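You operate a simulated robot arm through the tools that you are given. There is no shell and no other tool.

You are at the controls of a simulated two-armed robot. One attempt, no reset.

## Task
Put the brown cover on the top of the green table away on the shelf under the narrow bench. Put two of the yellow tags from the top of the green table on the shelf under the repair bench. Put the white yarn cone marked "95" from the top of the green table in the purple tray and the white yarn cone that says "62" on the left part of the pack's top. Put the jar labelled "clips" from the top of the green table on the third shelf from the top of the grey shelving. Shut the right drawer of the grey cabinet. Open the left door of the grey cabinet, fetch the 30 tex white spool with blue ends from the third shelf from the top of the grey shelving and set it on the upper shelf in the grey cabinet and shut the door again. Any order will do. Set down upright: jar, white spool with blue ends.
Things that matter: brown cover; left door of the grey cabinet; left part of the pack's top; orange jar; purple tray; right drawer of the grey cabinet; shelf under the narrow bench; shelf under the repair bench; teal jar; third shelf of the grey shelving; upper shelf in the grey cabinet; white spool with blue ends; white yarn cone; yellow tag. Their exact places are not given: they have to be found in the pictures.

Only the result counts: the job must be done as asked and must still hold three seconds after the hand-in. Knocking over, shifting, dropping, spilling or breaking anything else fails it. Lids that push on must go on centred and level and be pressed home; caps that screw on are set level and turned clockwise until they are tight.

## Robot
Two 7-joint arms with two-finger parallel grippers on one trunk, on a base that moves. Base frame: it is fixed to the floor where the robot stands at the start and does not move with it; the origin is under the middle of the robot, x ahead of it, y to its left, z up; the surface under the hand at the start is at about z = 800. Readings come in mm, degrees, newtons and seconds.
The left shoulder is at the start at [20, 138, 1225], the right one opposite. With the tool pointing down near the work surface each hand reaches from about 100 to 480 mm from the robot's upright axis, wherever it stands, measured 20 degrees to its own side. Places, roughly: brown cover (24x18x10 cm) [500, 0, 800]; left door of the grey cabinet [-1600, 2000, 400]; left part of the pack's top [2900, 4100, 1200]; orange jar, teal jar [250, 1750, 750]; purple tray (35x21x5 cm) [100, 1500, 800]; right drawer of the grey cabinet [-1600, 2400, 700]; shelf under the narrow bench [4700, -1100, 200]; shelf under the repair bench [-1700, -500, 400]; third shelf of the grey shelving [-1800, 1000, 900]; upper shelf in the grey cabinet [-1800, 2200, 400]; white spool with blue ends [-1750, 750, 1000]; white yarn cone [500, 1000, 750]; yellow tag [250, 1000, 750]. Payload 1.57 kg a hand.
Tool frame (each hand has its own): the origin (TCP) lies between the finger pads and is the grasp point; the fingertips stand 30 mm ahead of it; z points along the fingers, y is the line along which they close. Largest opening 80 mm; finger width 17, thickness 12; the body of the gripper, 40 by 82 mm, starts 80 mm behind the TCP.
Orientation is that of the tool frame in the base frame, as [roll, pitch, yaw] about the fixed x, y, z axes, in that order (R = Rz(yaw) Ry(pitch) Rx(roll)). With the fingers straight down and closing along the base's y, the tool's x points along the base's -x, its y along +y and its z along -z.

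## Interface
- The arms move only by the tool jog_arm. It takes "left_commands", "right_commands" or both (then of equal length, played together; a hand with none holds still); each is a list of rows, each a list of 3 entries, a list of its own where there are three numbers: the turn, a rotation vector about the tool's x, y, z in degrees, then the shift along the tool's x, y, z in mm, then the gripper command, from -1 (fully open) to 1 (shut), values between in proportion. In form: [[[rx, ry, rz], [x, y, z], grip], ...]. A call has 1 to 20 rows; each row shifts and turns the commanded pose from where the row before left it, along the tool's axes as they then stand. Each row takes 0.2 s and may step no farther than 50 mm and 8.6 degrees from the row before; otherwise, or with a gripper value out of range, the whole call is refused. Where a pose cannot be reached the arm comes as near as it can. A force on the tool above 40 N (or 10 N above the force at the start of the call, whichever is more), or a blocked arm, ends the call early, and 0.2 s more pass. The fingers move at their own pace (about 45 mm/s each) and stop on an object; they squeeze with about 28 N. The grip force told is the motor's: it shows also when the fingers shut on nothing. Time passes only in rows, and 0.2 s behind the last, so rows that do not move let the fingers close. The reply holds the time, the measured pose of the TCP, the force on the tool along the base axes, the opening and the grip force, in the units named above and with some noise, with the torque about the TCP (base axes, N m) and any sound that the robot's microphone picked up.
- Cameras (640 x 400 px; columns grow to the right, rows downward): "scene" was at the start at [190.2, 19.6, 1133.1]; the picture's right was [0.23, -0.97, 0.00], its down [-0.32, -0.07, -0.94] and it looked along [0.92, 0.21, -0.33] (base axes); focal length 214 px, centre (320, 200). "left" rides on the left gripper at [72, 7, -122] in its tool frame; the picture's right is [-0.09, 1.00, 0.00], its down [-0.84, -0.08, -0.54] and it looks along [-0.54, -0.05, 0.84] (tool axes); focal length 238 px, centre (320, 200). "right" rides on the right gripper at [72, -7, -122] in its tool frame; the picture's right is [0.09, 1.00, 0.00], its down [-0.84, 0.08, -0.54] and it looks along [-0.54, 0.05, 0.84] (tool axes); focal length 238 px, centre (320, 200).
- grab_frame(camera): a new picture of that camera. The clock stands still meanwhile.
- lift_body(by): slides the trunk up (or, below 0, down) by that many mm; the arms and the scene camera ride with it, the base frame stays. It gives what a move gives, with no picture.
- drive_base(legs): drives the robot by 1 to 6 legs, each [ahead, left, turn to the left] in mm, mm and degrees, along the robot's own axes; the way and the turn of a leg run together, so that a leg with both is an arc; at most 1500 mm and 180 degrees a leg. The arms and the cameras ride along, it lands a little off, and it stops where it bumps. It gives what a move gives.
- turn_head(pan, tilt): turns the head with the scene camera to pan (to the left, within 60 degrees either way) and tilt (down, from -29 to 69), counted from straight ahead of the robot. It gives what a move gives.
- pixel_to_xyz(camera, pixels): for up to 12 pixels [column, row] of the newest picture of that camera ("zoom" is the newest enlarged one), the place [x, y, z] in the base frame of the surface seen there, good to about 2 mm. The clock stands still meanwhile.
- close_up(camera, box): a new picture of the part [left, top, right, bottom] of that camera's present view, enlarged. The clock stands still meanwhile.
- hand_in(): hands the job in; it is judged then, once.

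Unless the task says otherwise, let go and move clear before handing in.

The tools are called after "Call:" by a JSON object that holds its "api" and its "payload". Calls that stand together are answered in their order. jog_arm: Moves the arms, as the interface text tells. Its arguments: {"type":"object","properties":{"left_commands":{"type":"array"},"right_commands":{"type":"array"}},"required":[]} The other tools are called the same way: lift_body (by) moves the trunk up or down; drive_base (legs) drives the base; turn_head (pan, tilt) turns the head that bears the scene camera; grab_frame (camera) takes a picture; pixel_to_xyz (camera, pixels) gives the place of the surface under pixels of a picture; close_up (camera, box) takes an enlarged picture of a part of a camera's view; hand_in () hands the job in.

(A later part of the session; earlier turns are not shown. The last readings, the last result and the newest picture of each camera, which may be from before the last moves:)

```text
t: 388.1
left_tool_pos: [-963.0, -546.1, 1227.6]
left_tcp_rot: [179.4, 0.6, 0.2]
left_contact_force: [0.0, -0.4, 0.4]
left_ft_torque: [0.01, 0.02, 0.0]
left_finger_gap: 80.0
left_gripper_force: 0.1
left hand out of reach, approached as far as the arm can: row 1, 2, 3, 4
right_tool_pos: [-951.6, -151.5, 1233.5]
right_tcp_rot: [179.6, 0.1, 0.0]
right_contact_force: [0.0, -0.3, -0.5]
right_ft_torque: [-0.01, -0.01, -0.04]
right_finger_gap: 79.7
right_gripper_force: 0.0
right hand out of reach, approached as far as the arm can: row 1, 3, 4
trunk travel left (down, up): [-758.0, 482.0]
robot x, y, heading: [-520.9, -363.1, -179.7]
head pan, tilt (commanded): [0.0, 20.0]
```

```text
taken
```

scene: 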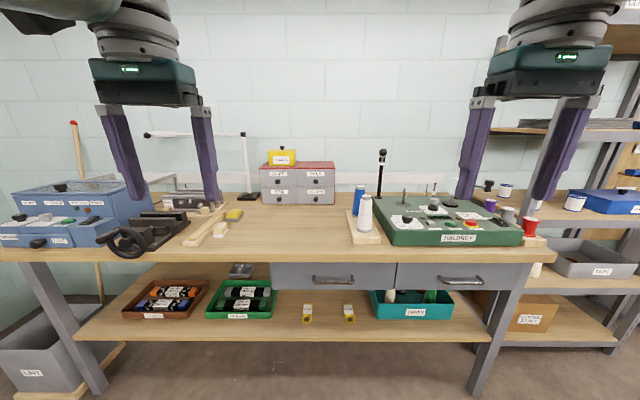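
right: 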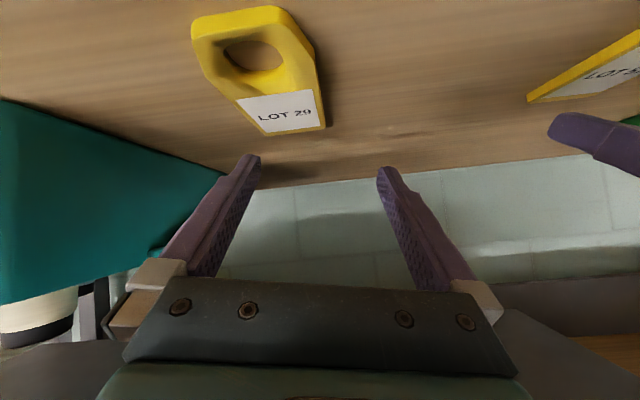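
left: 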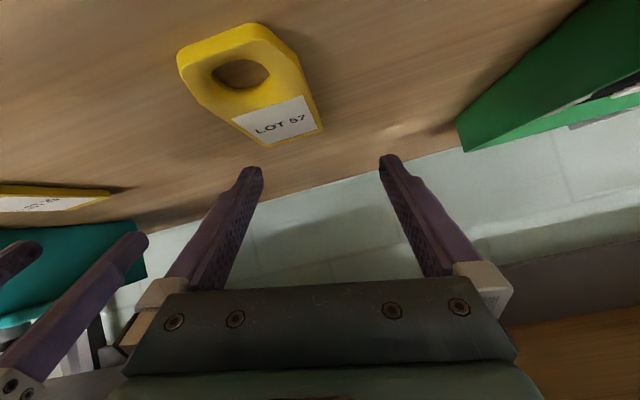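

Both arms slipped into the elbow-limited posture again. I'll repeat the remedy: stretch forward-down with a 45° tilt, pull back, raise, then un-tilt.

Call:
{"api": "jog_arm", "payload": {"left_commands": [[[0, 0, 0], [-30, 20, 10], -1], [[0, 0, 0], [-30, 20, 20], -1], [[0, 0, 0], [-10, 20, 40], -1], [[0, 0, 0], [0, 10, 40], -1], [[0, 0, 0], [0, 0, 40], -1], [[0, -7.5, 0], [0, 0, 10], -1], [[0, -7.5, 0], [0, 0, 10], -1], [[0, -7.5, 0], [0, 0, 10], -1], [[0, -7.5, 0], [0, 0, 10], -1], [[0, -7.5, 0], [0, 0, 20], -1], [[0, -7.5, 0], [0, 0, 30], -1]], "right_commands": [[[0, 0, 0], [-30, -20, 10], -1], [[0, 0, 0], [-30, -20, 20], -1], [[0, 0, 0], [-10, -10, 40], -1], [[0, 0, 0], [0, 0, 40], -1], [[0, 0, 0], [0, 0, 40], -1], [[0, -7.5, 0], [0, 0, 10], -1], [[0, -7.5, 0], [0, 0, 10], -1], [[0, -7.5, 0], [0, 0, 10], -1], [[0, -7.5, 0], [0, 0, 10], -1], [[0, -7.5, 0], [0, 0, 20], -1], [[0, -7.5, 0], [0, 0, 30], -1]]}}

Call:
{"api": "jog_arm", "payload": {"left_commands": [[[0, 0, 0], [28, 0, -28], -1], [[0, 0, 0], [28, 0, -28], -1], [[0, 0, 0], [28, 0, -28], -1], [[0, 0, 0], [28, 0, -28], -1], [[0, 0, 0], [28, 0, -28], -1]], "right_commands": [[[0, 0, 0], [28, 0, -28], -1], [[0, 0, 0], [28, 0, -28], -1], [[0, 0, 0], [28, 0, -28], -1], [[0, 0, 0], [28, 0, -28], -1], [[0, 0, 0], [28, 0, -28], -1]]}}

Call:
{"api": "grab_frame", "payload": {"camera": "scene"}}

```text
t: 390.5
left_tool_pos: [-1026.9, -604.1, 997.1]
left_tcp_rot: [179.1, 45.7, -0.4]
left_contact_force: [-0.3, 0.3, 0.0]
left_ft_torque: [-0.02, 0.0, 0.01]
left_finger_gap: 79.9
left_gripper_force: 0.1
left hand out of reach, approached as far as the arm can: row 2, 3, 4, 5
right_tool_pos: [-1027.0, -121.7, 999.7]
right_tcp_rot: [179.3, 45.3, -0.5]
right_contact_force: [-0.6, -0.2, 0.3]
right_ft_torque: [-0.01, 0.0, 0.0]
right_finger_gap: 80.0
right_gripper_force: 0.1
right hand out of reach, approached as far as the arm can: row 2, 3, 5
trunk travel left (down, up): [-758.0, 482.0]
robot x, y, heading: [-519.7, -365.7, -179.7]
head pan, tilt (commanded): [0.0, 20.0]
```

```text
t: 391.7
left_tool_pos: [-826.1, -600.9, 996.7]
left_tcp_rot: [179.0, 45.7, -0.4]
left_contact_force: [0.0, -0.2, 0.9]
left_ft_torque: [0.02, -0.01, -0.01]
left_finger_gap: 80.0
left_gripper_force: 0.1
right_tool_pos: [-828.4, -118.7, 1004.9]
right_tcp_rot: [179.3, 45.0, -0.6]
right_contact_force: [0.6, -0.8, 0.9]
right_ft_torque: [0.0, 0.01, 0.0]
right_finger_gap: 79.9
right_gripper_force: 0.0
trunk travel left (down, up): [-758.0, 482.0]
robot x, y, heading: [-524.3, -364.8, -179.9]
head pan, tilt (commanded): [0.0, 20.0]
```

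```text
taken
```

scene: 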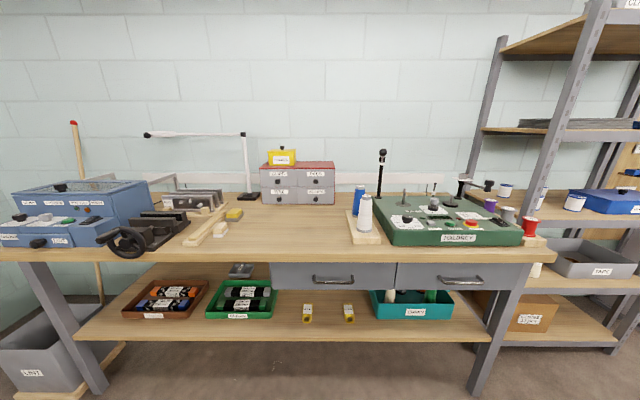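

Arms are tucked. Now raise 200 mm with tilt, then un-tilt.

Call:
{"api": "jog_arm", "payload": {"left_commands": [[[0, 0, 0], [-28.3, 0, -28.3], -1], [[0, 0, 0], [-28.3, 0, -28.3], -1], [[0, 0, 0], [-28.3, 0, -28.3], -1], [[0, 0, 0], [-28.3, 0, -28.3], -1], [[0, 0, 0], [-28.3, 0, -28.3], -1], [[0, 7.5, 0], [-7, 0, 7], -1], [[0, 7.5, 0], [-7, 0, 7], -1], [[0, 7.5, 0], [-7, 0, 7], -1], [[0, 7.5, 0], [-8, 0, 3], -1], [[0, 7.5, 0], [-10, 0, 0], -1], [[0, 7.5, 0], [-10, 0, 0], -1]], "right_commands": [[[0, 0, 0], [-28.3, 0, -28.3], -1], [[0, 0, 0], [-28.3, 0, -28.3], -1], [[0, 0, 0], [-28.3, 0, -28.3], -1], [[0, 0, 0], [-28.3, 0, -28.3], -1], [[0, 0, 0], [-28.3, 0, -28.3], -1], [[0, 7.5, 0], [-7, 0, 7], -1], [[0, 7.5, 0], [-7, 0, 7], -1], [[0, 7.5, 0], [-7, 0, 7], -1], [[0, 7.5, 0], [-8, 0, 3], -1], [[0, 7.5, 0], [-10, 0, 0], -1], [[0, 7.5, 0], [-10, 0, 0], -1]]}}

Call:
{"api": "turn_head", "payload": {"pan": 45, "tilt": 0}}

Call:
{"api": "grab_frame", "payload": {"camera": "scene"}}

Call:
{"api": "turn_head", "payload": {"pan": -45, "tilt": 0}}

Call:
{"api": "grab_frame", "payload": {"camera": "scene"}}

```text
t: 394.1
left_tool_pos: [-925.7, -611.4, 1178.1]
left_tcp_rot: [179.4, 0.5, 0.3]
left_contact_force: [-0.1, -1.0, -0.8]
left_ft_torque: [0.0, 0.0, 0.01]
left_finger_gap: 80.1
left_gripper_force: 0.1
left hand out of reach, approached as far as the arm can: row 3, 4, 5
right_tool_pos: [-923.2, -104.4, 1183.6]
right_tcp_rot: [179.7, 0.1, -0.2]
right_contact_force: [0.5, 0.0, -0.8]
right_ft_torque: [0.0, 0.04, -0.01]
right_finger_gap: 79.8
right_gripper_force: 0.0
right hand out of reach, approached as far as the arm can: row 3, 4, 5
trunk travel left (down, up): [-758.0, 482.0]
robot x, y, heading: [-519.3, -364.2, -180.0]
head pan, tilt (commanded): [0.0, 20.0]
```

```text
t: 395.3
left_tool_pos: [-925.0, -612.8, 1178.5]
left_tcp_rot: [179.4, 0.6, 0.3]
left_contact_force: [-0.1, 0.0, -0.4]
left_ft_torque: [-0.01, 0.0, -0.01]
left_finger_gap: 79.7
left_gripper_force: 0.0
right_tool_pos: [-923.1, -104.8, 1182.7]
right_tcp_rot: [179.5, 0.1, -0.2]
right_contact_force: [-0.2, 0.1, 0.5]
right_ft_torque: [-0.01, -0.01, 0.04]
right_finger_gap: 80.1
right_gripper_force: 0.1
trunk travel left (down, up): [-758.0, 482.0]
robot x, y, heading: [-520.2, -364.8, -180.0]
head pan, tilt (commanded): [45.0, 0.0]
```

```text
taken
```

scene: 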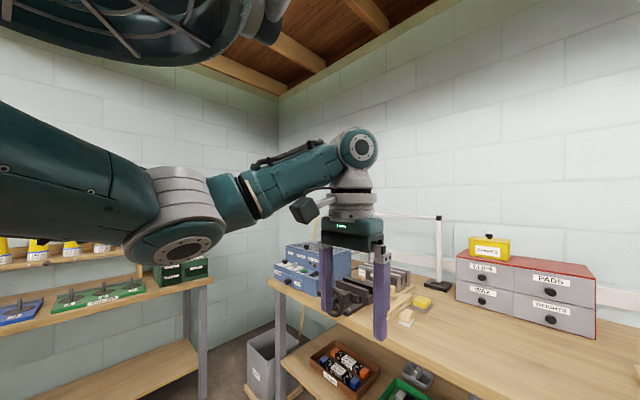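

```text
t: 396.9
left_tool_pos: [-925.5, -611.4, 1177.5]
left_tcp_rot: [179.3, 0.6, 0.2]
left_contact_force: [-0.8, 0.3, -0.8]
left_ft_torque: [0.01, -0.02, 0.01]
left_finger_gap: 79.8
left_gripper_force: 0.0
right_tool_pos: [-922.6, -104.1, 1182.9]
right_tcp_rot: [179.6, 0.0, -0.2]
right_contact_force: [0.0, -0.2, -0.5]
right_ft_torque: [-0.04, 0.01, 0.0]
right_finger_gap: 80.0
right_gripper_force: 0.1
trunk travel left (down, up): [-758.0, 482.0]
robot x, y, heading: [-522.3, -368.8, -179.9]
head pan, tilt (commanded): [-45.0, 0.0]
```

```text
taken
```

scene: 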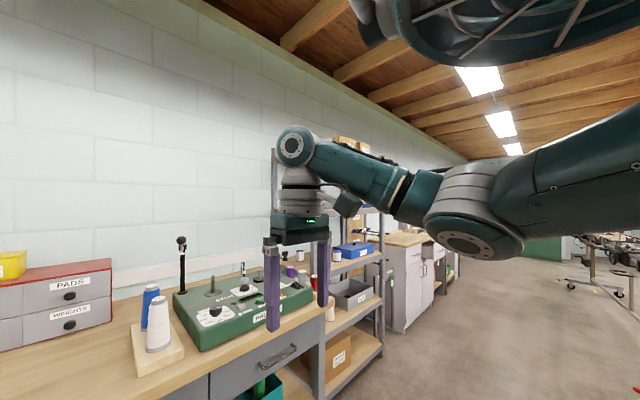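

Both arms are back to nominal posture. Next, the "clips" jar: drive north along the table's west side to view both jars.

Call:
{"api": "drive_base", "payload": {"legs": [[0, 0, -90], [1500, 100, 0], [600, 0, 0], [0, 0, -90]]}}

Call:
{"api": "turn_head", "payload": {"pan": 0, "tilt": 25}}

Call:
{"api": "grab_frame", "payload": {"camera": "scene"}}

```text
refused: leg 2 is longer than a leg can be; nothing moved
```

```text
t: 398.0
left_tool_pos: [-924.2, -611.9, 1177.6]
left_tcp_rot: [179.3, 0.6, 0.3]
left_contact_force: [-0.2, -1.2, -0.3]
left_ft_torque: [0.0, 0.01, 0.0]
left_finger_gap: 80.0
left_gripper_force: 0.0
right_tool_pos: [-922.8, -104.4, 1182.5]
right_tcp_rot: [179.5, 0.2, -0.1]
right_contact_force: [-0.2, 0.2, -0.2]
right_ft_torque: [-0.03, 0.03, -0.05]
right_finger_gap: 80.0
right_gripper_force: 0.0
trunk travel left (down, up): [-758.0, 482.0]
robot x, y, heading: [-518.7, -365.4, -179.5]
head pan, tilt (commanded): [0.0, 25.0]
```

```text
taken
```

scene: 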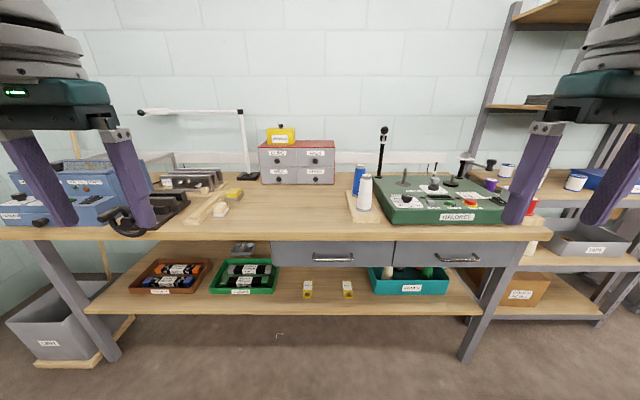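

Call:
{"api": "drive_base", "payload": {"legs": [[0, 0, -90], [1400, 0, 0], [700, 0, 0], [0, 0, -90]]}}

Call:
{"api": "grab_frame", "payload": {"camera": "scene"}}

```text
t: 416.1
left_tool_pos: [-188.5, 1970.7, 1178.1]
left_tcp_rot: [179.3, 0.6, 179.0]
left_contact_force: [0.6, -0.1, 0.9]
left_ft_torque: [-0.02, -0.02, -0.01]
left_finger_gap: 80.1
left_gripper_force: 0.1
right_tool_pos: [-201.6, 1463.2, 1183.5]
right_tcp_rot: [179.6, 0.1, 178.8]
right_contact_force: [0.4, -0.5, 0.7]
right_ft_torque: [-0.02, 0.03, 0.01]
right_finger_gap: 80.0
right_gripper_force: 0.0
trunk travel left (down, up): [-758.0, 482.0]
robot x, y, heading: [-597.6, 1728.6, -0.6]
head pan, tilt (commanded): [0.0, 25.0]
```

```text
taken
```

scene: 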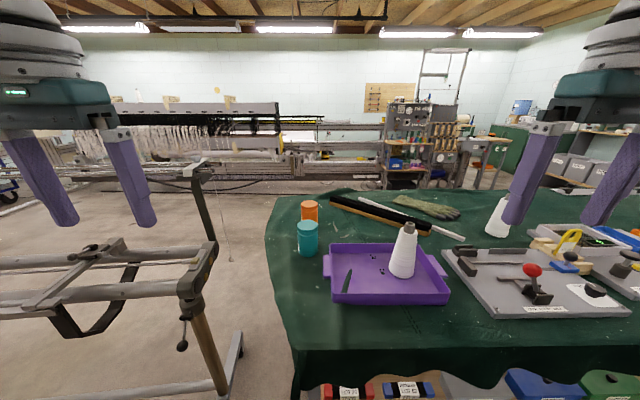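

Jars at (307,237) teal and (309,210) orange. Zoom for labels.

Call:
{"api": "close_up", "payload": {"camera": "scene", "box": [270, 180, 350, 270]}}

Call:
{"api": "pixel_to_xyz", "payload": {"camera": "scene", "pixels": [[307, 222], [307, 240], [307, 255], [309, 203], [309, 215], [200, 165], [195, 290], [210, 360], [280, 240]]}}

```text
4.44 times, centred on (310, 225) of scene
```

zoom: 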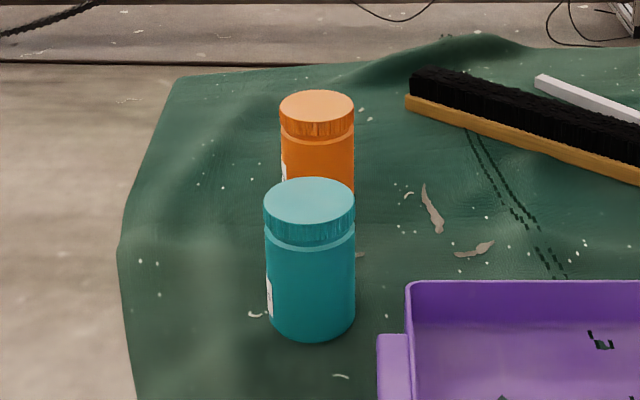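

```text
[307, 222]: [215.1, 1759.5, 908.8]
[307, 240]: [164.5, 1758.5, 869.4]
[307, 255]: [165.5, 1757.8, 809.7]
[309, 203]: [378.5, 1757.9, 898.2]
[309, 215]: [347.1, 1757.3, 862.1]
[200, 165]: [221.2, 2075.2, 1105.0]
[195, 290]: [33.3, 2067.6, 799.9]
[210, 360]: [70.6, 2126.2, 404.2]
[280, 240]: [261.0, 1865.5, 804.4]
```

Labels face north (left edge of the jars). I'll raise the trunk, drive closer, and yaw the left wrist so its camera looks south at the labels.

Call:
{"api": "lift_body", "payload": {"by": 120}}

Call:
{"api": "drive_base", "payload": {"legs": [[430, 0, 0.6]]}}

Call:
{"api": "jog_arm", "payload": {"left_commands": [[[0, 0, 8.5], [0, 0, 0], -1], [[0, 0, 8.5], [0, 0, 0], -1], [[0, 0, 8.5], [0, 0, 0], -1], [[0, 0, 8.5], [0, 0, 0], -1], [[0, 0, 8.5], [0, 0, 0], -1], [[0, 0, 8.5], [0, 0, 0], -1], [[0, 0, 8.5], [0, 0, 0], -1], [[0, 0, 8.5], [0, 0, 0], -1], [[0, 0, 8.5], [0, 0, 0], -1], [[0, 0, 8.5], [0, 0, 0], -1]]}}

Call:
{"api": "grab_frame", "payload": {"camera": "left"}}

```text
t: 417.6
left_tool_pos: [-188.0, 1969.4, 1298.3]
left_tcp_rot: [179.3, 0.6, 179.1]
left_contact_force: [-0.7, 0.6, -0.1]
left_ft_torque: [-0.02, 0.01, -0.03]
left_finger_gap: 80.0
left_gripper_force: 0.0
right_tool_pos: [-200.4, 1462.7, 1303.0]
right_tcp_rot: [179.6, 0.1, 178.9]
right_contact_force: [0.1, 0.2, 0.6]
right_ft_torque: [-0.02, 0.0, 0.01]
right_finger_gap: 80.1
right_gripper_force: 0.1
trunk travel left (down, up): [-878.0, 362.0]
robot x, y, heading: [-596.8, 1728.1, -0.4]
head pan, tilt (commanded): [0.0, 25.0]
```

```text
t: 420.2
left_tool_pos: [228.9, 1969.4, 1297.3]
left_tcp_rot: [179.3, 0.6, 179.6]
left_contact_force: [-0.5, 0.4, -0.1]
left_ft_torque: [-0.03, 0.03, -0.01]
left_finger_gap: 80.2
left_gripper_force: 0.0
right_tool_pos: [222.2, 1462.3, 1302.7]
right_tcp_rot: [179.6, 0.1, 179.3]
right_contact_force: [-0.6, 0.1, -0.2]
right_ft_torque: [-0.01, -0.01, 0.03]
right_finger_gap: 80.0
right_gripper_force: 0.1
trunk travel left (down, up): [-878.0, 362.0]
robot x, y, heading: [-179.1, 1723.2, -0.1]
head pan, tilt (commanded): [0.0, 25.0]
```

```text
t: 422.4
left_tool_pos: [229.9, 1970.9, 1298.6]
left_tcp_rot: [179.4, -0.6, 94.5]
left_contact_force: [0.0, -1.2, 0.3]
left_ft_torque: [0.03, 0.0, -0.03]
left_finger_gap: 80.0
left_gripper_force: 0.1
right_tool_pos: [221.8, 1459.9, 1303.2]
right_tcp_rot: [179.6, 0.2, 179.3]
right_contact_force: [-0.5, -0.1, 0.1]
right_ft_torque: [0.02, -0.01, -0.01]
right_finger_gap: 80.0
right_gripper_force: 0.1
trunk travel left (down, up): [-878.0, 362.0]
robot x, y, heading: [-178.4, 1728.2, -0.5]
head pan, tilt (commanded): [0.0, 25.0]
```

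```text
taken
```

left: 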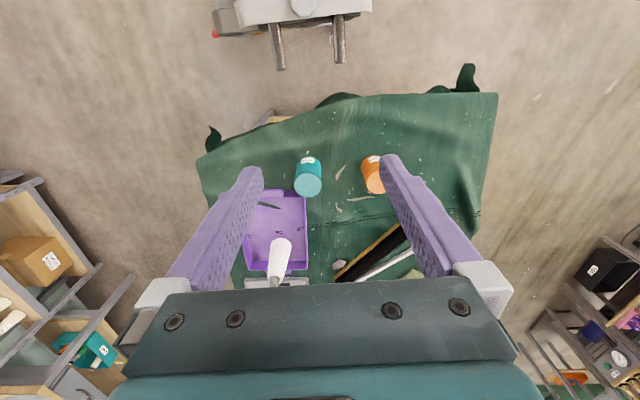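

Labels visible on both jars at (308,160) and (373,160). Zoom in.

Call:
{"api": "close_up", "payload": {"camera": "left", "box": [290, 145, 330, 200]}}

Call:
{"api": "close_up", "payload": {"camera": "left", "box": [355, 145, 395, 200]}}

```text
7.27 times, centred on (310, 172) of left
```

zoom: 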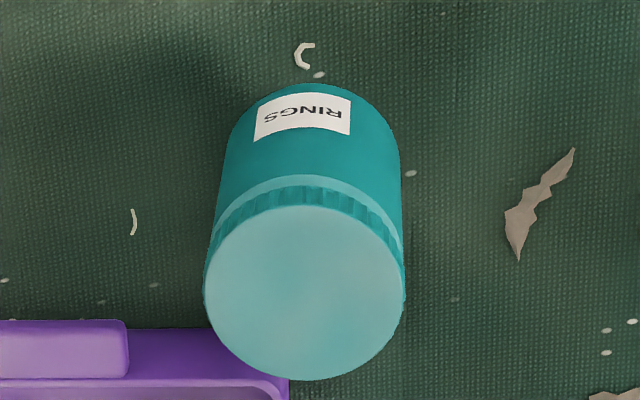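

```text
7.27 times, centred on (375, 172) of left
```

zoom: 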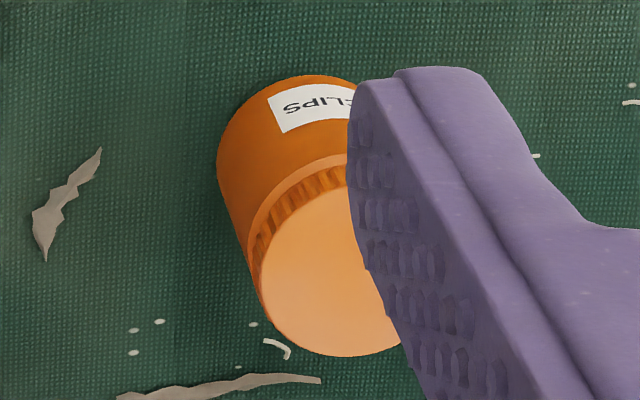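

The orange jar is labelled CLIPS (teal is RINGS). I'll restore the left wrist, move to the table's east side, and face west for a clean approach.

Call:
{"api": "jog_arm", "payload": {"left_commands": [[[0, 0, -8.5], [0, 0, 0], -1], [[0, 0, -8.5], [0, 0, 0], -1], [[0, 0, -8.5], [0, 0, 0], -1], [[0, 0, -8.5], [0, 0, 0], -1], [[0, 0, -8.5], [0, 0, 0], -1], [[0, 0, -8.5], [0, 0, 0], -1], [[0, 0, -8.5], [0, 0, 0], -1], [[0, 0, -8.5], [0, 0, 0], -1], [[0, 0, -8.5], [0, 0, 0], -1], [[0, 0, -8.5], [0, 0, 0], -1]]}}

Call:
{"api": "drive_base", "payload": {"legs": [[1000, 0, 0], [0, 0, 180]]}}

Call:
{"api": "turn_head", "payload": {"pan": 5, "tilt": 50}}

Call:
{"api": "grab_frame", "payload": {"camera": "scene"}}

```text
t: 424.6
left_tool_pos: [230.2, 1969.5, 1296.8]
left_tcp_rot: [179.3, 0.7, 179.8]
left_contact_force: [-0.1, -0.4, 0.3]
left_ft_torque: [0.0, 0.01, 0.0]
left_finger_gap: 80.2
left_gripper_force: 0.1
right_tool_pos: [222.6, 1462.0, 1303.1]
right_tcp_rot: [179.7, 0.1, 179.2]
right_contact_force: [-0.1, 0.5, 0.2]
right_ft_torque: [0.03, 0.04, 0.0]
right_finger_gap: 80.1
right_gripper_force: 0.0
trunk travel left (down, up): [-878.0, 362.0]
robot x, y, heading: [-174.6, 1724.9, -0.4]
head pan, tilt (commanded): [0.0, 25.0]
```

```text
t: 437.3
left_tool_pos: [429.0, 1450.6, 1297.4]
left_tcp_rot: [179.4, 0.6, 1.8]
left_contact_force: [-0.4, 0.2, 0.1]
left_ft_torque: [-0.01, -0.01, 0.03]
left_finger_gap: 80.0
left_gripper_force: 0.1
right_tool_pos: [417.8, 1958.6, 1303.5]
right_tcp_rot: [179.6, 0.1, 1.5]
right_contact_force: [0.0, -0.7, -0.7]
right_ft_torque: [0.0, 0.01, 0.0]
right_finger_gap: 80.1
right_gripper_force: 0.0
trunk travel left (down, up): [-878.0, 362.0]
robot x, y, heading: [828.1, 1711.2, -178.3]
head pan, tilt (commanded): [0.0, 25.0]
```

```text
t: 438.2
left_tool_pos: [430.0, 1449.9, 1297.0]
left_tcp_rot: [179.4, 0.5, 1.7]
left_contact_force: [1.1, 0.1, -0.4]
left_ft_torque: [0.0, -0.01, -0.02]
left_finger_gap: 80.4
left_gripper_force: 0.0
right_tool_pos: [417.0, 1958.6, 1303.7]
right_tcp_rot: [179.5, 0.1, 1.5]
right_contact_force: [0.7, 0.5, -0.2]
right_ft_torque: [-0.01, -0.01, 0.01]
right_finger_gap: 79.9
right_gripper_force: 0.1
trunk travel left (down, up): [-878.0, 362.0]
robot x, y, heading: [829.0, 1708.0, -178.1]
head pan, tilt (commanded): [5.0, 50.0]
```

```text
taken
```

scene: 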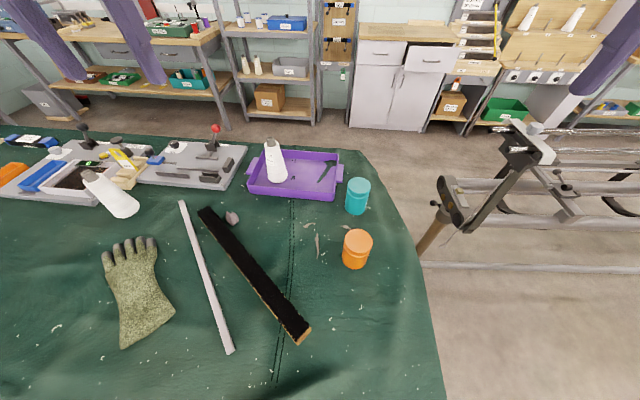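

Now the orange jar is at (357,248). Measure it and set up the left hand with a 30° tilt.

Call:
{"api": "pixel_to_xyz", "payload": {"camera": "scene", "pixels": [[357, 238], [357, 250], [344, 240], [371, 240], [357, 265], [346, 262], [368, 262], [357, 190], [300, 325], [500, 160]]}}

Call:
{"api": "close_up", "payload": {"camera": "scene", "box": [320, 210, 400, 280]}}

```text
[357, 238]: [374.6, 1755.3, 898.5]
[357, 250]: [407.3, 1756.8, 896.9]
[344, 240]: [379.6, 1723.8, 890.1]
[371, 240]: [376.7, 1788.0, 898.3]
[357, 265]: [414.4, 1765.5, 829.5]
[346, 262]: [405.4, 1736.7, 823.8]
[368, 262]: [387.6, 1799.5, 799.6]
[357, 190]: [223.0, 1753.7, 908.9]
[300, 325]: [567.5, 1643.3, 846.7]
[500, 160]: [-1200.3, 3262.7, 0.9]
```

```text
5.71 times, centred on (360, 245) of scene
```

zoom: 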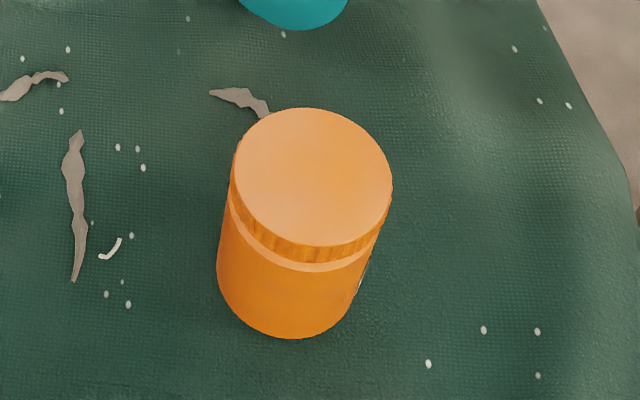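

Jar center ≈ (381,1757), diameter ≈ 68, top z=898. Check the machine's extents near where the right arm will be when I lower the trunk.

Call:
{"api": "pixel_to_xyz", "payload": {"camera": "scene", "pixels": [[480, 268], [600, 266], [480, 190], [620, 220], [520, 135], [545, 150], [500, 200], [435, 230], [448, 200], [560, 240], [630, 185], [600, 205]]}}

```text
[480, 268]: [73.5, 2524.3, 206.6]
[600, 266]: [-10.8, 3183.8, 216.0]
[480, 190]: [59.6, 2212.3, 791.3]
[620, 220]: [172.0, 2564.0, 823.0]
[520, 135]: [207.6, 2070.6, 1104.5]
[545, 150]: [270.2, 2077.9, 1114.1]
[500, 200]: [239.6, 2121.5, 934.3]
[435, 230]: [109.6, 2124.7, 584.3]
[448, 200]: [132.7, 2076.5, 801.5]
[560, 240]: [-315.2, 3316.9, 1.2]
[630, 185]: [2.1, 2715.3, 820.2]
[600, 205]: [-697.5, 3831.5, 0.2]
```

Right hand is safer for the jar (keeps clear of the machine). I'll straighten the heading, shift so the jar is ahead of the right hand, and lower the trunk.

Call:
{"api": "drive_base", "payload": {"legs": [[0, 95, -1.9]]}}

Call:
{"api": "lift_body", "payload": {"by": -250}}

Call:
{"api": "turn_head", "payload": {"pan": -10, "tilt": 50}}

Call:
{"api": "grab_frame", "payload": {"camera": "scene"}}

```text
t: 439.3
left_tool_pos: [422.4, 1370.4, 1295.8]
left_tcp_rot: [179.4, 0.6, -0.1]
left_contact_force: [0.3, -0.1, -0.1]
left_ft_torque: [0.0, -0.02, 0.01]
left_finger_gap: 80.2
left_gripper_force: 0.0
right_tool_pos: [426.4, 1877.1, 1302.8]
right_tcp_rot: [179.7, 0.1, -0.4]
right_contact_force: [-0.3, -0.7, 0.0]
right_ft_torque: [0.0, 0.02, 0.02]
right_finger_gap: 79.9
right_gripper_force: 0.0
trunk travel left (down, up): [-878.0, 362.0]
robot x, y, heading: [829.6, 1616.4, 180.0]
head pan, tilt (commanded): [5.0, 50.0]
```

```text
t: 441.9
left_tool_pos: [422.0, 1370.9, 1046.8]
left_tcp_rot: [179.3, 0.6, -0.1]
left_contact_force: [-0.8, 0.7, 1.0]
left_ft_torque: [-0.03, 0.01, -0.02]
left_finger_gap: 79.9
left_gripper_force: 0.1
right_tool_pos: [426.7, 1877.0, 1054.2]
right_tcp_rot: [179.5, 0.1, -0.4]
right_contact_force: [-0.5, -0.4, -0.1]
right_ft_torque: [-0.01, 0.02, -0.04]
right_finger_gap: 80.3
right_gripper_force: 0.1
trunk travel left (down, up): [-628.0, 612.0]
robot x, y, heading: [823.5, 1617.1, 179.9]
head pan, tilt (commanded): [5.0, 50.0]
```

```text
t: 442.7
left_tool_pos: [421.0, 1369.7, 1047.5]
left_tcp_rot: [179.3, 0.6, -0.1]
left_contact_force: [-0.1, -0.1, -0.5]
left_ft_torque: [0.0, -0.02, -0.01]
left_finger_gap: 80.2
left_gripper_force: 0.1
right_tool_pos: [428.1, 1878.3, 1052.4]
right_tcp_rot: [179.5, 0.1, -0.4]
right_contact_force: [-0.7, 0.2, 0.5]
right_ft_torque: [-0.02, 0.01, 0.02]
right_finger_gap: 80.0
right_gripper_force: 0.1
trunk travel left (down, up): [-628.0, 612.0]
robot x, y, heading: [828.9, 1613.0, 180.0]
head pan, tilt (commanded): [-10.0, 50.0]
```

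```text
taken
```

scene: 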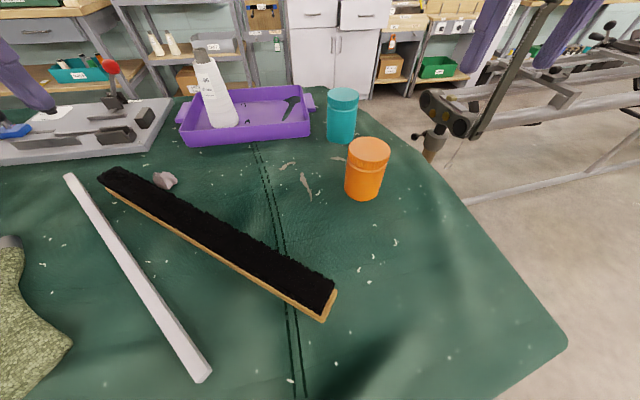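

Move the right hand 120 mm left over the jar's line and tilt 30°.

Call:
{"api": "jog_arm", "payload": {"right_commands": [[[0, 0, 0], [0, 40, 0], -1], [[0, 0, 0], [0, 40, 0], -1], [[0, 0, 0], [0, 40, 0], -1], [[0, -7.5, 0], [0, 0, 0], -1], [[0, -7.5, 0], [0, 0, 0], -1], [[0, -7.5, 0], [0, 0, 0], -1], [[0, -7.5, 0], [0, 0, 0], -1], [[0, 0, 0], [0, 0, 0], -1]]}}

Call:
{"api": "grab_frame", "payload": {"camera": "right"}}

Call:
{"api": "grab_frame", "payload": {"camera": "scene"}}

```text
t: 444.5
left_tool_pos: [422.3, 1369.6, 1047.2]
left_tcp_rot: [179.3, 0.5, -0.2]
left_contact_force: [-0.1, -0.4, -0.1]
left_ft_torque: [0.03, -0.03, -0.03]
left_finger_gap: 80.0
left_gripper_force: 0.0
right_tool_pos: [425.2, 1758.4, 1055.4]
right_tcp_rot: [179.5, 30.3, -0.8]
right_contact_force: [0.4, -0.5, -0.5]
right_ft_torque: [-0.02, -0.02, 0.01]
right_finger_gap: 80.0
right_gripper_force: 0.0
trunk travel left (down, up): [-628.0, 612.0]
robot x, y, heading: [830.7, 1612.7, 179.7]
head pan, tilt (commanded): [-10.0, 50.0]
```

```text
taken
```

right: 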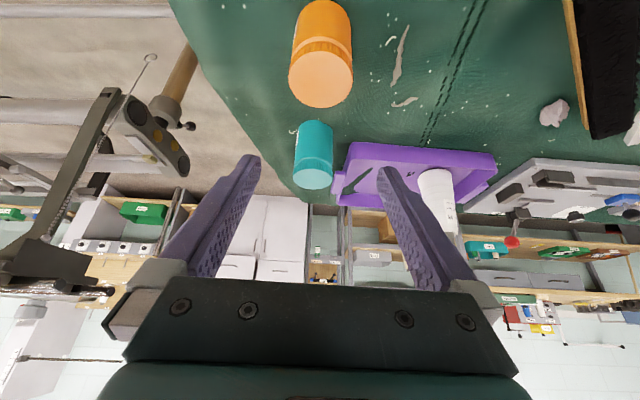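

```text
taken
```

scene: 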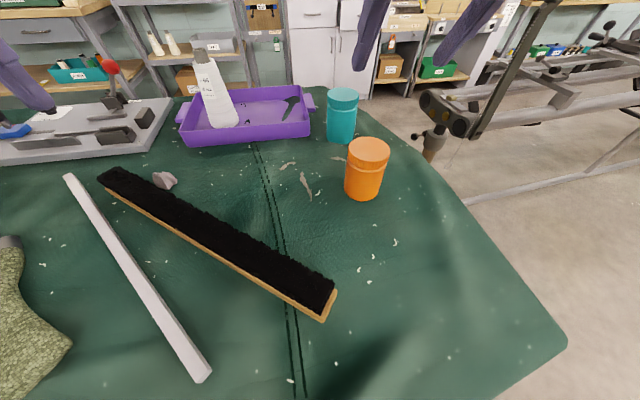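

Query the jar edges from the right camera for exact lateral centering.

Call:
{"api": "pixel_to_xyz", "payload": {"camera": "right", "pixels": [[292, 78], [351, 75], [321, 100], [321, 60], [300, 60], [345, 55], [296, 30], [348, 25]]}}

```text
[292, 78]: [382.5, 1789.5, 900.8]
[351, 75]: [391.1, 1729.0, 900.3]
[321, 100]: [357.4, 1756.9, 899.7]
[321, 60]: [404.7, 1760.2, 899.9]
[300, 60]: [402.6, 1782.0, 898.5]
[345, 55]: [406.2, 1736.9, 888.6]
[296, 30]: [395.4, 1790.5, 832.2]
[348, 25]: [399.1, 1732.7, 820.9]
```

Jar center ≈ (382,1759.5). Approach to just above, check, then descend.

Call:
{"api": "jog_arm", "payload": {"right_commands": [[[0, 0, 0], [7.6, -0.4, 41.8], -1], [[0, 0, 0], [7.6, -0.4, 41.8], -1], [[0, 0, 0], [7.6, 0, 41.8], -1], [[0, 0, 0], [0, 0, 0], -1]]}}

Call:
{"api": "grab_frame", "payload": {"camera": "right"}}

```text
t: 445.5
left_tool_pos: [421.1, 1368.6, 1047.7]
left_tcp_rot: [179.3, 0.5, 0.0]
left_contact_force: [-0.8, -0.2, 0.2]
left_ft_torque: [-0.02, -0.01, -0.04]
left_finger_gap: 80.1
left_gripper_force: 0.1
right_tool_pos: [385.2, 1756.6, 934.6]
right_tcp_rot: [179.5, 30.1, -0.5]
right_contact_force: [0.1, -0.5, 0.2]
right_ft_torque: [-0.02, -0.01, 0.0]
right_finger_gap: 79.8
right_gripper_force: 0.0
trunk travel left (down, up): [-628.0, 612.0]
robot x, y, heading: [830.4, 1616.1, 180.1]
head pan, tilt (commanded): [-10.0, 50.0]
```

```text
taken
```

right: 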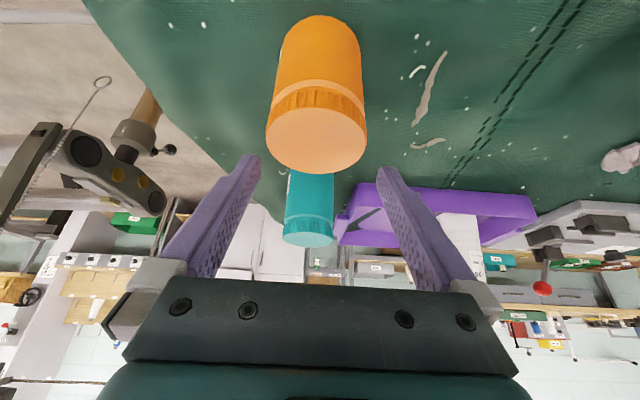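

Shift +2.7 mm in y (tool y −2.7) and descend 72 mm around the jar.

Call:
{"api": "jog_arm", "payload": {"right_commands": [[[0, 0, 0], [-2, -2.7, -1], -1], [[0, 0, 0], [12.2, 0, 21.1], -1], [[0, 0, 0], [12.2, 0, 21.1], -1], [[0, 0, 0], [12, 0, 20.8], -1], [[0, 0, 0], [0, 0, 0], -1]]}}

Call:
{"api": "grab_frame", "payload": {"camera": "right"}}

```text
t: 446.7
left_tool_pos: [422.3, 1369.8, 1048.4]
left_tcp_rot: [179.3, 0.4, 0.0]
left_contact_force: [-0.5, 0.6, -0.1]
left_ft_torque: [-0.04, -0.05, -0.02]
left_finger_gap: 79.8
left_gripper_force: 0.1
right_tool_pos: [385.1, 1760.6, 863.1]
right_tcp_rot: [179.5, 30.1, -0.6]
right_contact_force: [-0.9, -0.3, 0.0]
right_ft_torque: [0.0, 0.0, 0.04]
right_finger_gap: 79.9
right_gripper_force: 0.1
trunk travel left (down, up): [-628.0, 612.0]
robot x, y, heading: [827.4, 1615.8, 179.8]
head pan, tilt (commanded): [-10.0, 50.0]
```

```text
taken
```

right: 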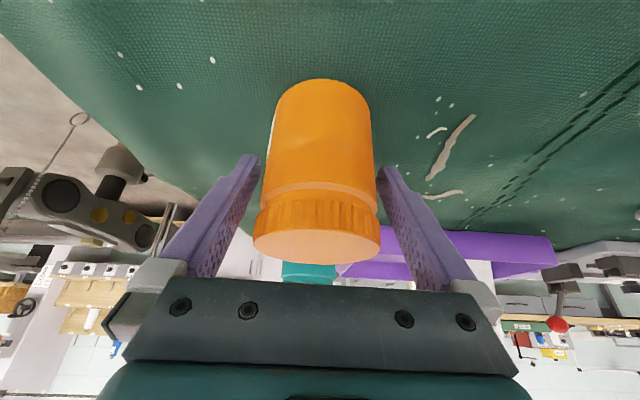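

The jar is centered between the fingers. Close and lift straight up.

Call:
{"api": "jog_arm", "payload": {"right_commands": [[[0, 0, 0], [0, 0, 0], 1], [[0, 0, 0], [0, 0, 0], 1], [[0, 0, 0], [0, 0, 0], 1], [[0, 0, 0], [0, 0, 0], 1]]}}

Call:
{"api": "jog_arm", "payload": {"right_commands": [[[0, 0, 0], [-5, 0, -8.7], 1], [[0, 0, 0], [-15, 0, -26], 1], [[0, 0, 0], [-20, 0, -34.6], 1], [[0, 0, 0], [-20, 0, -34.6], 1]]}}

Call:
{"api": "grab_frame", "payload": {"camera": "scene"}}

```text
t: 447.7
left_tool_pos: [422.4, 1369.6, 1048.1]
left_tcp_rot: [179.3, 0.4, -0.1]
left_contact_force: [-0.7, -0.9, 0.4]
left_ft_torque: [-0.05, 0.0, 0.01]
left_finger_gap: 79.9
left_gripper_force: 0.2
right_tool_pos: [385.0, 1759.5, 862.8]
right_tcp_rot: [179.5, 30.1, -0.6]
right_contact_force: [0.9, -0.8, 0.1]
right_ft_torque: [0.02, 0.02, 0.02]
right_finger_gap: 66.1
right_gripper_force: 28.0
trunk travel left (down, up): [-628.0, 612.0]
robot x, y, heading: [825.5, 1617.2, 180.0]
head pan, tilt (commanded): [-10.0, 50.0]
```

```text
t: 448.7
left_tool_pos: [421.1, 1369.2, 1048.0]
left_tcp_rot: [179.3, 0.5, -0.1]
left_contact_force: [-0.3, 0.7, 0.7]
left_ft_torque: [0.0, 0.0, -0.01]
left_finger_gap: 79.9
left_gripper_force: 0.1
right_tool_pos: [386.4, 1762.9, 979.5]
right_tcp_rot: [179.5, 30.1, -0.6]
right_contact_force: [-0.4, -0.2, -2.5]
right_ft_torque: [0.04, -0.02, 0.0]
right_finger_gap: 66.0
right_gripper_force: 27.5
trunk travel left (down, up): [-628.0, 612.0]
robot x, y, heading: [830.9, 1617.4, 180.0]
head pan, tilt (commanded): [-10.0, 50.0]
```

```text
taken
```

scene: 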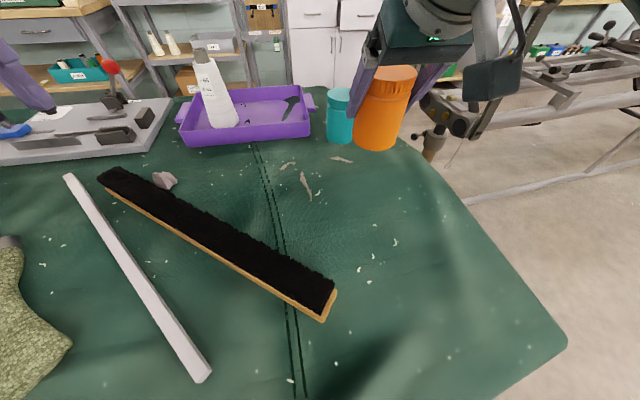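

Jar held firmly. Raise 200 mm and drive west over the table to the grey shelving.

Call:
{"api": "lift_body", "payload": {"by": 200}}

Call:
{"api": "drive_base", "payload": {"legs": [[1000, 350, 0], [700, 350, 0]]}}

Call:
{"api": "lift_body", "payload": {"by": -150}}

Call:
{"api": "turn_head", "payload": {"pan": 0, "tilt": 20}}

Call:
{"api": "grab_frame", "payload": {"camera": "scene"}}

```text
t: 450.9
left_tool_pos: [423.3, 1368.7, 1248.6]
left_tcp_rot: [179.3, 0.5, -0.1]
left_contact_force: [0.5, -0.2, 0.3]
left_ft_torque: [0.0, -0.01, -0.01]
left_finger_gap: 80.0
left_gripper_force: 0.0
right_tool_pos: [385.4, 1760.5, 1179.8]
right_tcp_rot: [179.5, 30.1, -0.6]
right_contact_force: [0.6, 0.0, -1.8]
right_ft_torque: [-0.01, -0.02, 0.02]
right_finger_gap: 66.0
right_gripper_force: 27.5
trunk travel left (down, up): [-828.0, 412.0]
robot x, y, heading: [829.1, 1614.7, 180.1]
head pan, tilt (commanded): [-10.0, 50.0]
```

```text
t: 460.2
left_tool_pos: [-1325.6, 737.6, 1246.8]
left_tcp_rot: [179.3, 0.5, -2.0]
left_contact_force: [1.2, -0.6, 0.2]
left_ft_torque: [0.02, 0.0, 0.04]
left_finger_gap: 80.3
left_gripper_force: 0.0
right_tool_pos: [-1347.8, 1132.2, 1179.8]
right_tcp_rot: [179.5, 30.1, -2.7]
right_contact_force: [-0.1, 0.0, -2.0]
right_ft_torque: [0.01, -0.04, 0.02]
right_finger_gap: 66.0
right_gripper_force: 28.2
trunk travel left (down, up): [-828.0, 412.0]
robot x, y, heading: [-907.6, 967.0, 178.0]
head pan, tilt (commanded): [-10.0, 50.0]
```

```text
t: 461.9
left_tool_pos: [-1326.4, 738.2, 1096.4]
left_tcp_rot: [179.2, 0.5, -2.1]
left_contact_force: [0.3, 0.0, 0.6]
left_ft_torque: [0.04, 0.03, 0.0]
left_finger_gap: 80.1
left_gripper_force: 0.2
right_tool_pos: [-1348.2, 1131.7, 1029.9]
right_tcp_rot: [179.5, 30.2, -2.6]
right_contact_force: [-0.1, -0.9, -2.3]
right_ft_torque: [-0.01, 0.0, -0.01]
right_finger_gap: 66.0
right_gripper_force: 28.2
trunk travel left (down, up): [-678.0, 562.0]
robot x, y, heading: [-911.2, 968.5, 177.9]
head pan, tilt (commanded): [-10.0, 50.0]
```

```text
t: 462.9
left_tool_pos: [-1325.0, 738.9, 1098.1]
left_tcp_rot: [179.3, 0.5, -2.1]
left_contact_force: [0.5, 0.7, -0.1]
left_ft_torque: [0.01, -0.01, 0.02]
left_finger_gap: 80.0
left_gripper_force: 0.0
right_tool_pos: [-1348.6, 1132.0, 1029.2]
right_tcp_rot: [179.4, 30.1, -2.8]
right_contact_force: [0.1, -0.5, -1.7]
right_ft_torque: [-0.01, -0.04, 0.01]
right_finger_gap: 66.0
right_gripper_force: 28.1
trunk travel left (down, up): [-678.0, 562.0]
robot x, y, heading: [-906.9, 970.2, 177.8]
head pan, tilt (commanded): [0.0, 20.0]
```

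```text
taken
```

scene: 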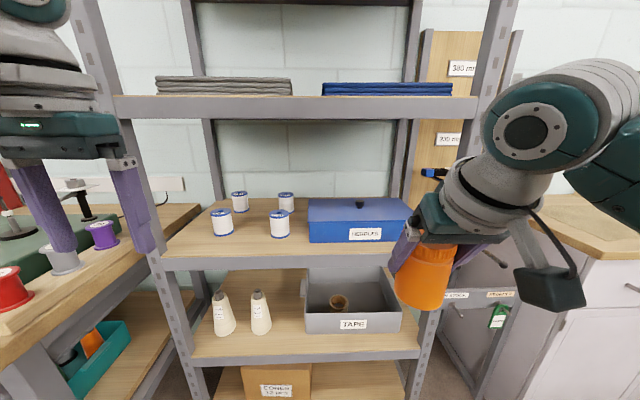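

Now a clear look at the third shelf: four spools at (222,220), (240,200), (280,222), (286,200), and the blue HEDDLES box. Zoom to read the tex labels and measure.

Call:
{"api": "close_up", "payload": {"camera": "scene", "box": [200, 180, 310, 250]}}

Call:
{"api": "pixel_to_xyz", "payload": {"camera": "zoom", "pixels": [[128, 175], [128, 240], [230, 70], [230, 130], [465, 185], [465, 250], [502, 75], [502, 130], [300, 330], [560, 330], [60, 330], [350, 200]]}}

Call:
{"api": "pixel_to_xyz", "payload": {"camera": "scene", "pixels": [[170, 250], [200, 265], [250, 250], [310, 240], [410, 240], [400, 205], [420, 262], [330, 100], [330, 118], [160, 245], [300, 255], [412, 250]]}}

```text
5.71 times, centred on (255, 215) of scene
```

zoom: 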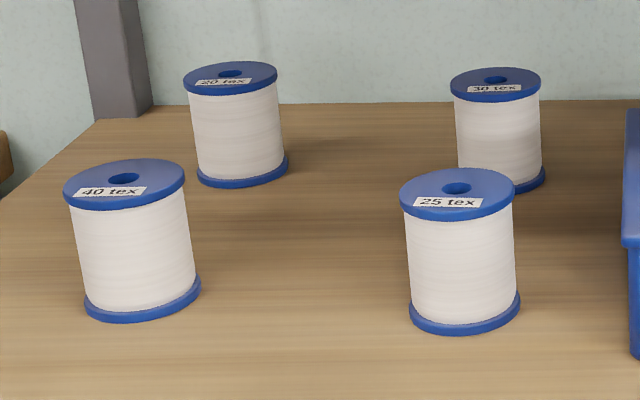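

```text
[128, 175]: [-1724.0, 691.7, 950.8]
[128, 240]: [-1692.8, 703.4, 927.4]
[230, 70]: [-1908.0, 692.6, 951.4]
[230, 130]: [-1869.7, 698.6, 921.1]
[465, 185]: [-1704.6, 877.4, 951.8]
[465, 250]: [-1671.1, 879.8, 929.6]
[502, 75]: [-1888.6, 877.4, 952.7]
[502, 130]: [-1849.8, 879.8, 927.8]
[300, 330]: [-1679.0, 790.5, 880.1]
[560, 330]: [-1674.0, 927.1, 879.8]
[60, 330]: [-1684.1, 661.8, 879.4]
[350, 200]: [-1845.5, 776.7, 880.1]
```

```text
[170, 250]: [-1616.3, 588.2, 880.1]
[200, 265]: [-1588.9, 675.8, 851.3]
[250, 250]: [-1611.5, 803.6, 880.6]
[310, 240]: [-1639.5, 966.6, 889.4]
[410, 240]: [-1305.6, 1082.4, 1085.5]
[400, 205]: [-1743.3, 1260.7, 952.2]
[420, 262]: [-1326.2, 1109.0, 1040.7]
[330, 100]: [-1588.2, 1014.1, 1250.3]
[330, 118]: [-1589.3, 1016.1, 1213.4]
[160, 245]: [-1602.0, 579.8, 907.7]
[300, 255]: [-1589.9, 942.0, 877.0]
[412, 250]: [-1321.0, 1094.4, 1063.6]
```

The 30 tex spool is the back-right one at about (−1880,878), shelf z=880, upper lip z≥1213. Before planning the reach I need my torso's size; I'll look up at it.

Call:
{"api": "turn_head", "payload": {"pan": 60, "tilt": -29}}

Call:
{"api": "grab_frame", "payload": {"camera": "scene"}}

Call:
{"api": "pixel_to_xyz", "payload": {"camera": "scene", "pixels": [[100, 60], [200, 60], [250, 100], [280, 60], [300, 30], [150, 120], [60, 150], [20, 30], [230, 20], [320, 60]]}}

Call:
{"api": "turn_head", "payload": {"pan": 0, "tilt": -29}}

Call:
{"api": "grab_frame", "payload": {"camera": "scene"}}

```text
t: 464.2
left_tool_pos: [-1324.6, 738.2, 1097.1]
left_tcp_rot: [179.2, 0.5, -2.1]
left_contact_force: [-0.2, -0.6, 0.1]
left_ft_torque: [-0.03, 0.0, -0.02]
left_finger_gap: 80.1
left_gripper_force: 0.0
right_tool_pos: [-1347.8, 1132.3, 1028.8]
right_tcp_rot: [179.5, 30.0, -2.7]
right_contact_force: [-0.2, 0.1, -2.9]
right_ft_torque: [0.03, 0.0, -0.02]
right_finger_gap: 66.1
right_gripper_force: 28.2
trunk travel left (down, up): [-678.0, 562.0]
robot x, y, heading: [-907.8, 974.5, 177.8]
head pan, tilt (commanded): [60.0, -28.6]
```

```text
taken
```

scene: 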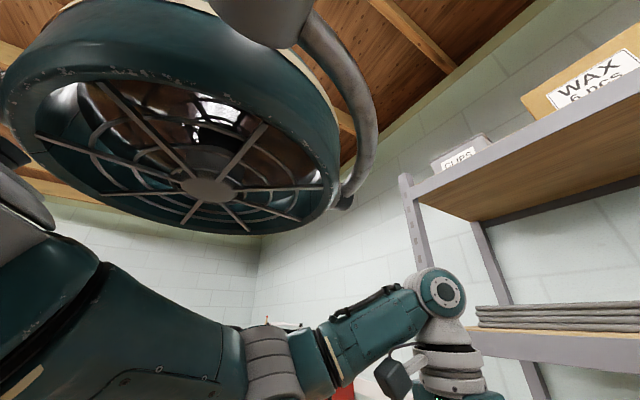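

```text
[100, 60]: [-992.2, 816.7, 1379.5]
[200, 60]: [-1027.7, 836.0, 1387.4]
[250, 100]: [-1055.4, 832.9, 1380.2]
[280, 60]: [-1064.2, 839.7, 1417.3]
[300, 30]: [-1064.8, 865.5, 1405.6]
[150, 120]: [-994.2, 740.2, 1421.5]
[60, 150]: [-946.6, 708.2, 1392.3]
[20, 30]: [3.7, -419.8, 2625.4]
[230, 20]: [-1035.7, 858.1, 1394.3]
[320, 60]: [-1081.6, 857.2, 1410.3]
```

```text
t: 465.5
left_tool_pos: [-1324.6, 737.7, 1097.8]
left_tcp_rot: [179.4, 0.5, -2.1]
left_contact_force: [0.5, 0.4, -0.7]
left_ft_torque: [0.0, 0.0, 0.02]
left_finger_gap: 79.8
left_gripper_force: 0.0
right_tool_pos: [-1347.1, 1131.1, 1029.2]
right_tcp_rot: [179.4, 30.1, -2.6]
right_contact_force: [0.3, 0.0, -2.9]
right_ft_torque: [0.01, 0.02, 0.0]
right_finger_gap: 65.8
right_gripper_force: 28.4
trunk travel left (down, up): [-678.0, 562.0]
robot x, y, heading: [-911.1, 967.7, 177.7]
head pan, tilt (commanded): [0.0, -28.6]
```

```text
taken
```

scene: 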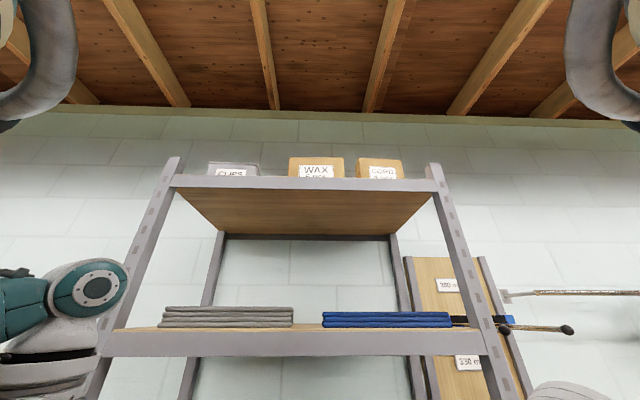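

My body is compact (rotor rings reach ≈200 mm ahead, above shoulder height). I'll retract the left hand, line up the jar with the gap between the front spools (target ≈(−1635,787)), and lower the trunk.

Call:
{"api": "jog_arm", "payload": {"left_commands": [[[0, 0, 0], [40, 0, 0], -1], [[0, 0, 0], [40, 0, 0], -1], [[0, 0, 0], [30, 0, 0], -1]]}}

Call:
{"api": "drive_base", "payload": {"legs": [[180, 335, 2.2]]}}

Call:
{"api": "lift_body", "payload": {"by": -50}}

Call:
{"api": "turn_head", "payload": {"pan": -15, "tilt": 30}}

Call:
{"api": "grab_frame", "payload": {"camera": "scene"}}

Call:
{"api": "grab_frame", "payload": {"camera": "right"}}

```text
t: 466.3
left_tool_pos: [-1213.7, 733.0, 1095.7]
left_tcp_rot: [179.3, 0.4, -2.1]
left_contact_force: [-0.6, 0.3, -0.3]
left_ft_torque: [-0.03, 0.0, -0.02]
left_finger_gap: 80.0
left_gripper_force: 0.0
right_tool_pos: [-1347.3, 1132.2, 1028.9]
right_tcp_rot: [179.6, 30.0, -2.7]
right_contact_force: [0.3, 0.4, -2.3]
right_ft_torque: [0.02, -0.02, 0.01]
right_finger_gap: 66.1
right_gripper_force: 27.8
trunk travel left (down, up): [-678.0, 562.0]
robot x, y, heading: [-911.9, 967.7, 178.1]
head pan, tilt (commanded): [0.0, -28.6]
```

```text
t: 468.7
left_tool_pos: [-1393.2, 395.2, 1094.2]
left_tcp_rot: [179.3, 0.5, 0.0]
left_contact_force: [0.1, -0.4, 0.0]
left_ft_torque: [0.0, -0.03, 0.01]
left_finger_gap: 79.8
left_gripper_force: 0.1
right_tool_pos: [-1540.4, 787.0, 1028.4]
right_tcp_rot: [179.5, 30.1, -0.5]
right_contact_force: [0.5, 0.6, -3.2]
right_ft_torque: [0.01, -0.02, -0.03]
right_finger_gap: 66.2
right_gripper_force: 28.2
trunk travel left (down, up): [-678.0, 562.0]
robot x, y, heading: [-1096.4, 641.9, 179.8]
head pan, tilt (commanded): [0.0, -28.6]
```

```text
t: 469.6
left_tool_pos: [-1392.0, 394.1, 1045.5]
left_tcp_rot: [179.3, 0.5, -0.1]
left_contact_force: [-0.5, 0.1, 0.7]
left_ft_torque: [0.04, 0.01, 0.0]
left_finger_gap: 80.1
left_gripper_force: 0.0
right_tool_pos: [-1541.1, 788.7, 978.0]
right_tcp_rot: [179.6, 30.0, -0.7]
right_contact_force: [0.4, -0.5, -3.2]
right_ft_torque: [-0.02, 0.01, 0.03]
right_finger_gap: 66.1
right_gripper_force: 28.5
trunk travel left (down, up): [-628.0, 612.0]
robot x, y, heading: [-1097.1, 640.2, 179.8]
head pan, tilt (commanded): [0.0, -28.6]
```

```text
t: 470.9
left_tool_pos: [-1392.8, 395.2, 1044.8]
left_tcp_rot: [179.3, 0.5, -0.1]
left_contact_force: [-0.9, 0.2, 0.5]
left_ft_torque: [0.01, 0.02, 0.02]
left_finger_gap: 79.9
left_gripper_force: 0.1
right_tool_pos: [-1541.0, 788.9, 979.0]
right_tcp_rot: [179.5, 30.2, -0.6]
right_contact_force: [-0.4, -0.2, -1.6]
right_ft_torque: [-0.02, 0.01, 0.01]
right_finger_gap: 66.0
right_gripper_force: 27.6
trunk travel left (down, up): [-628.0, 612.0]
robot x, y, heading: [-1098.7, 642.9, 180.1]
head pan, tilt (commanded): [-15.0, 30.0]
```

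```text
taken
```

scene: 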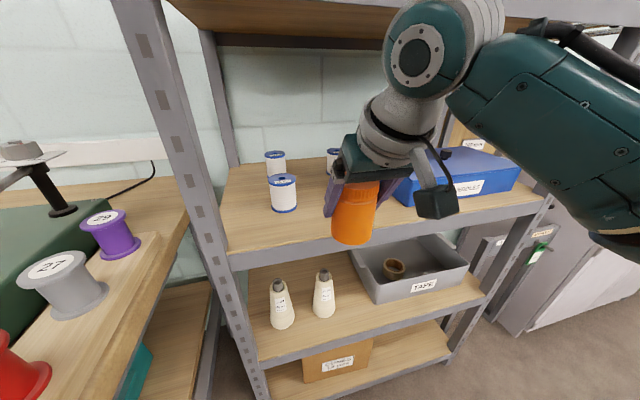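

```text
taken
```

right: 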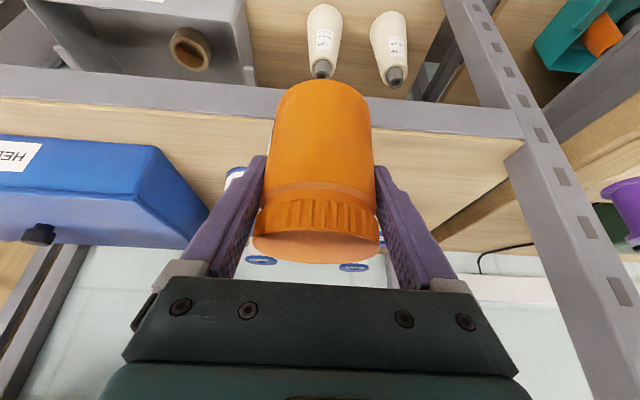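

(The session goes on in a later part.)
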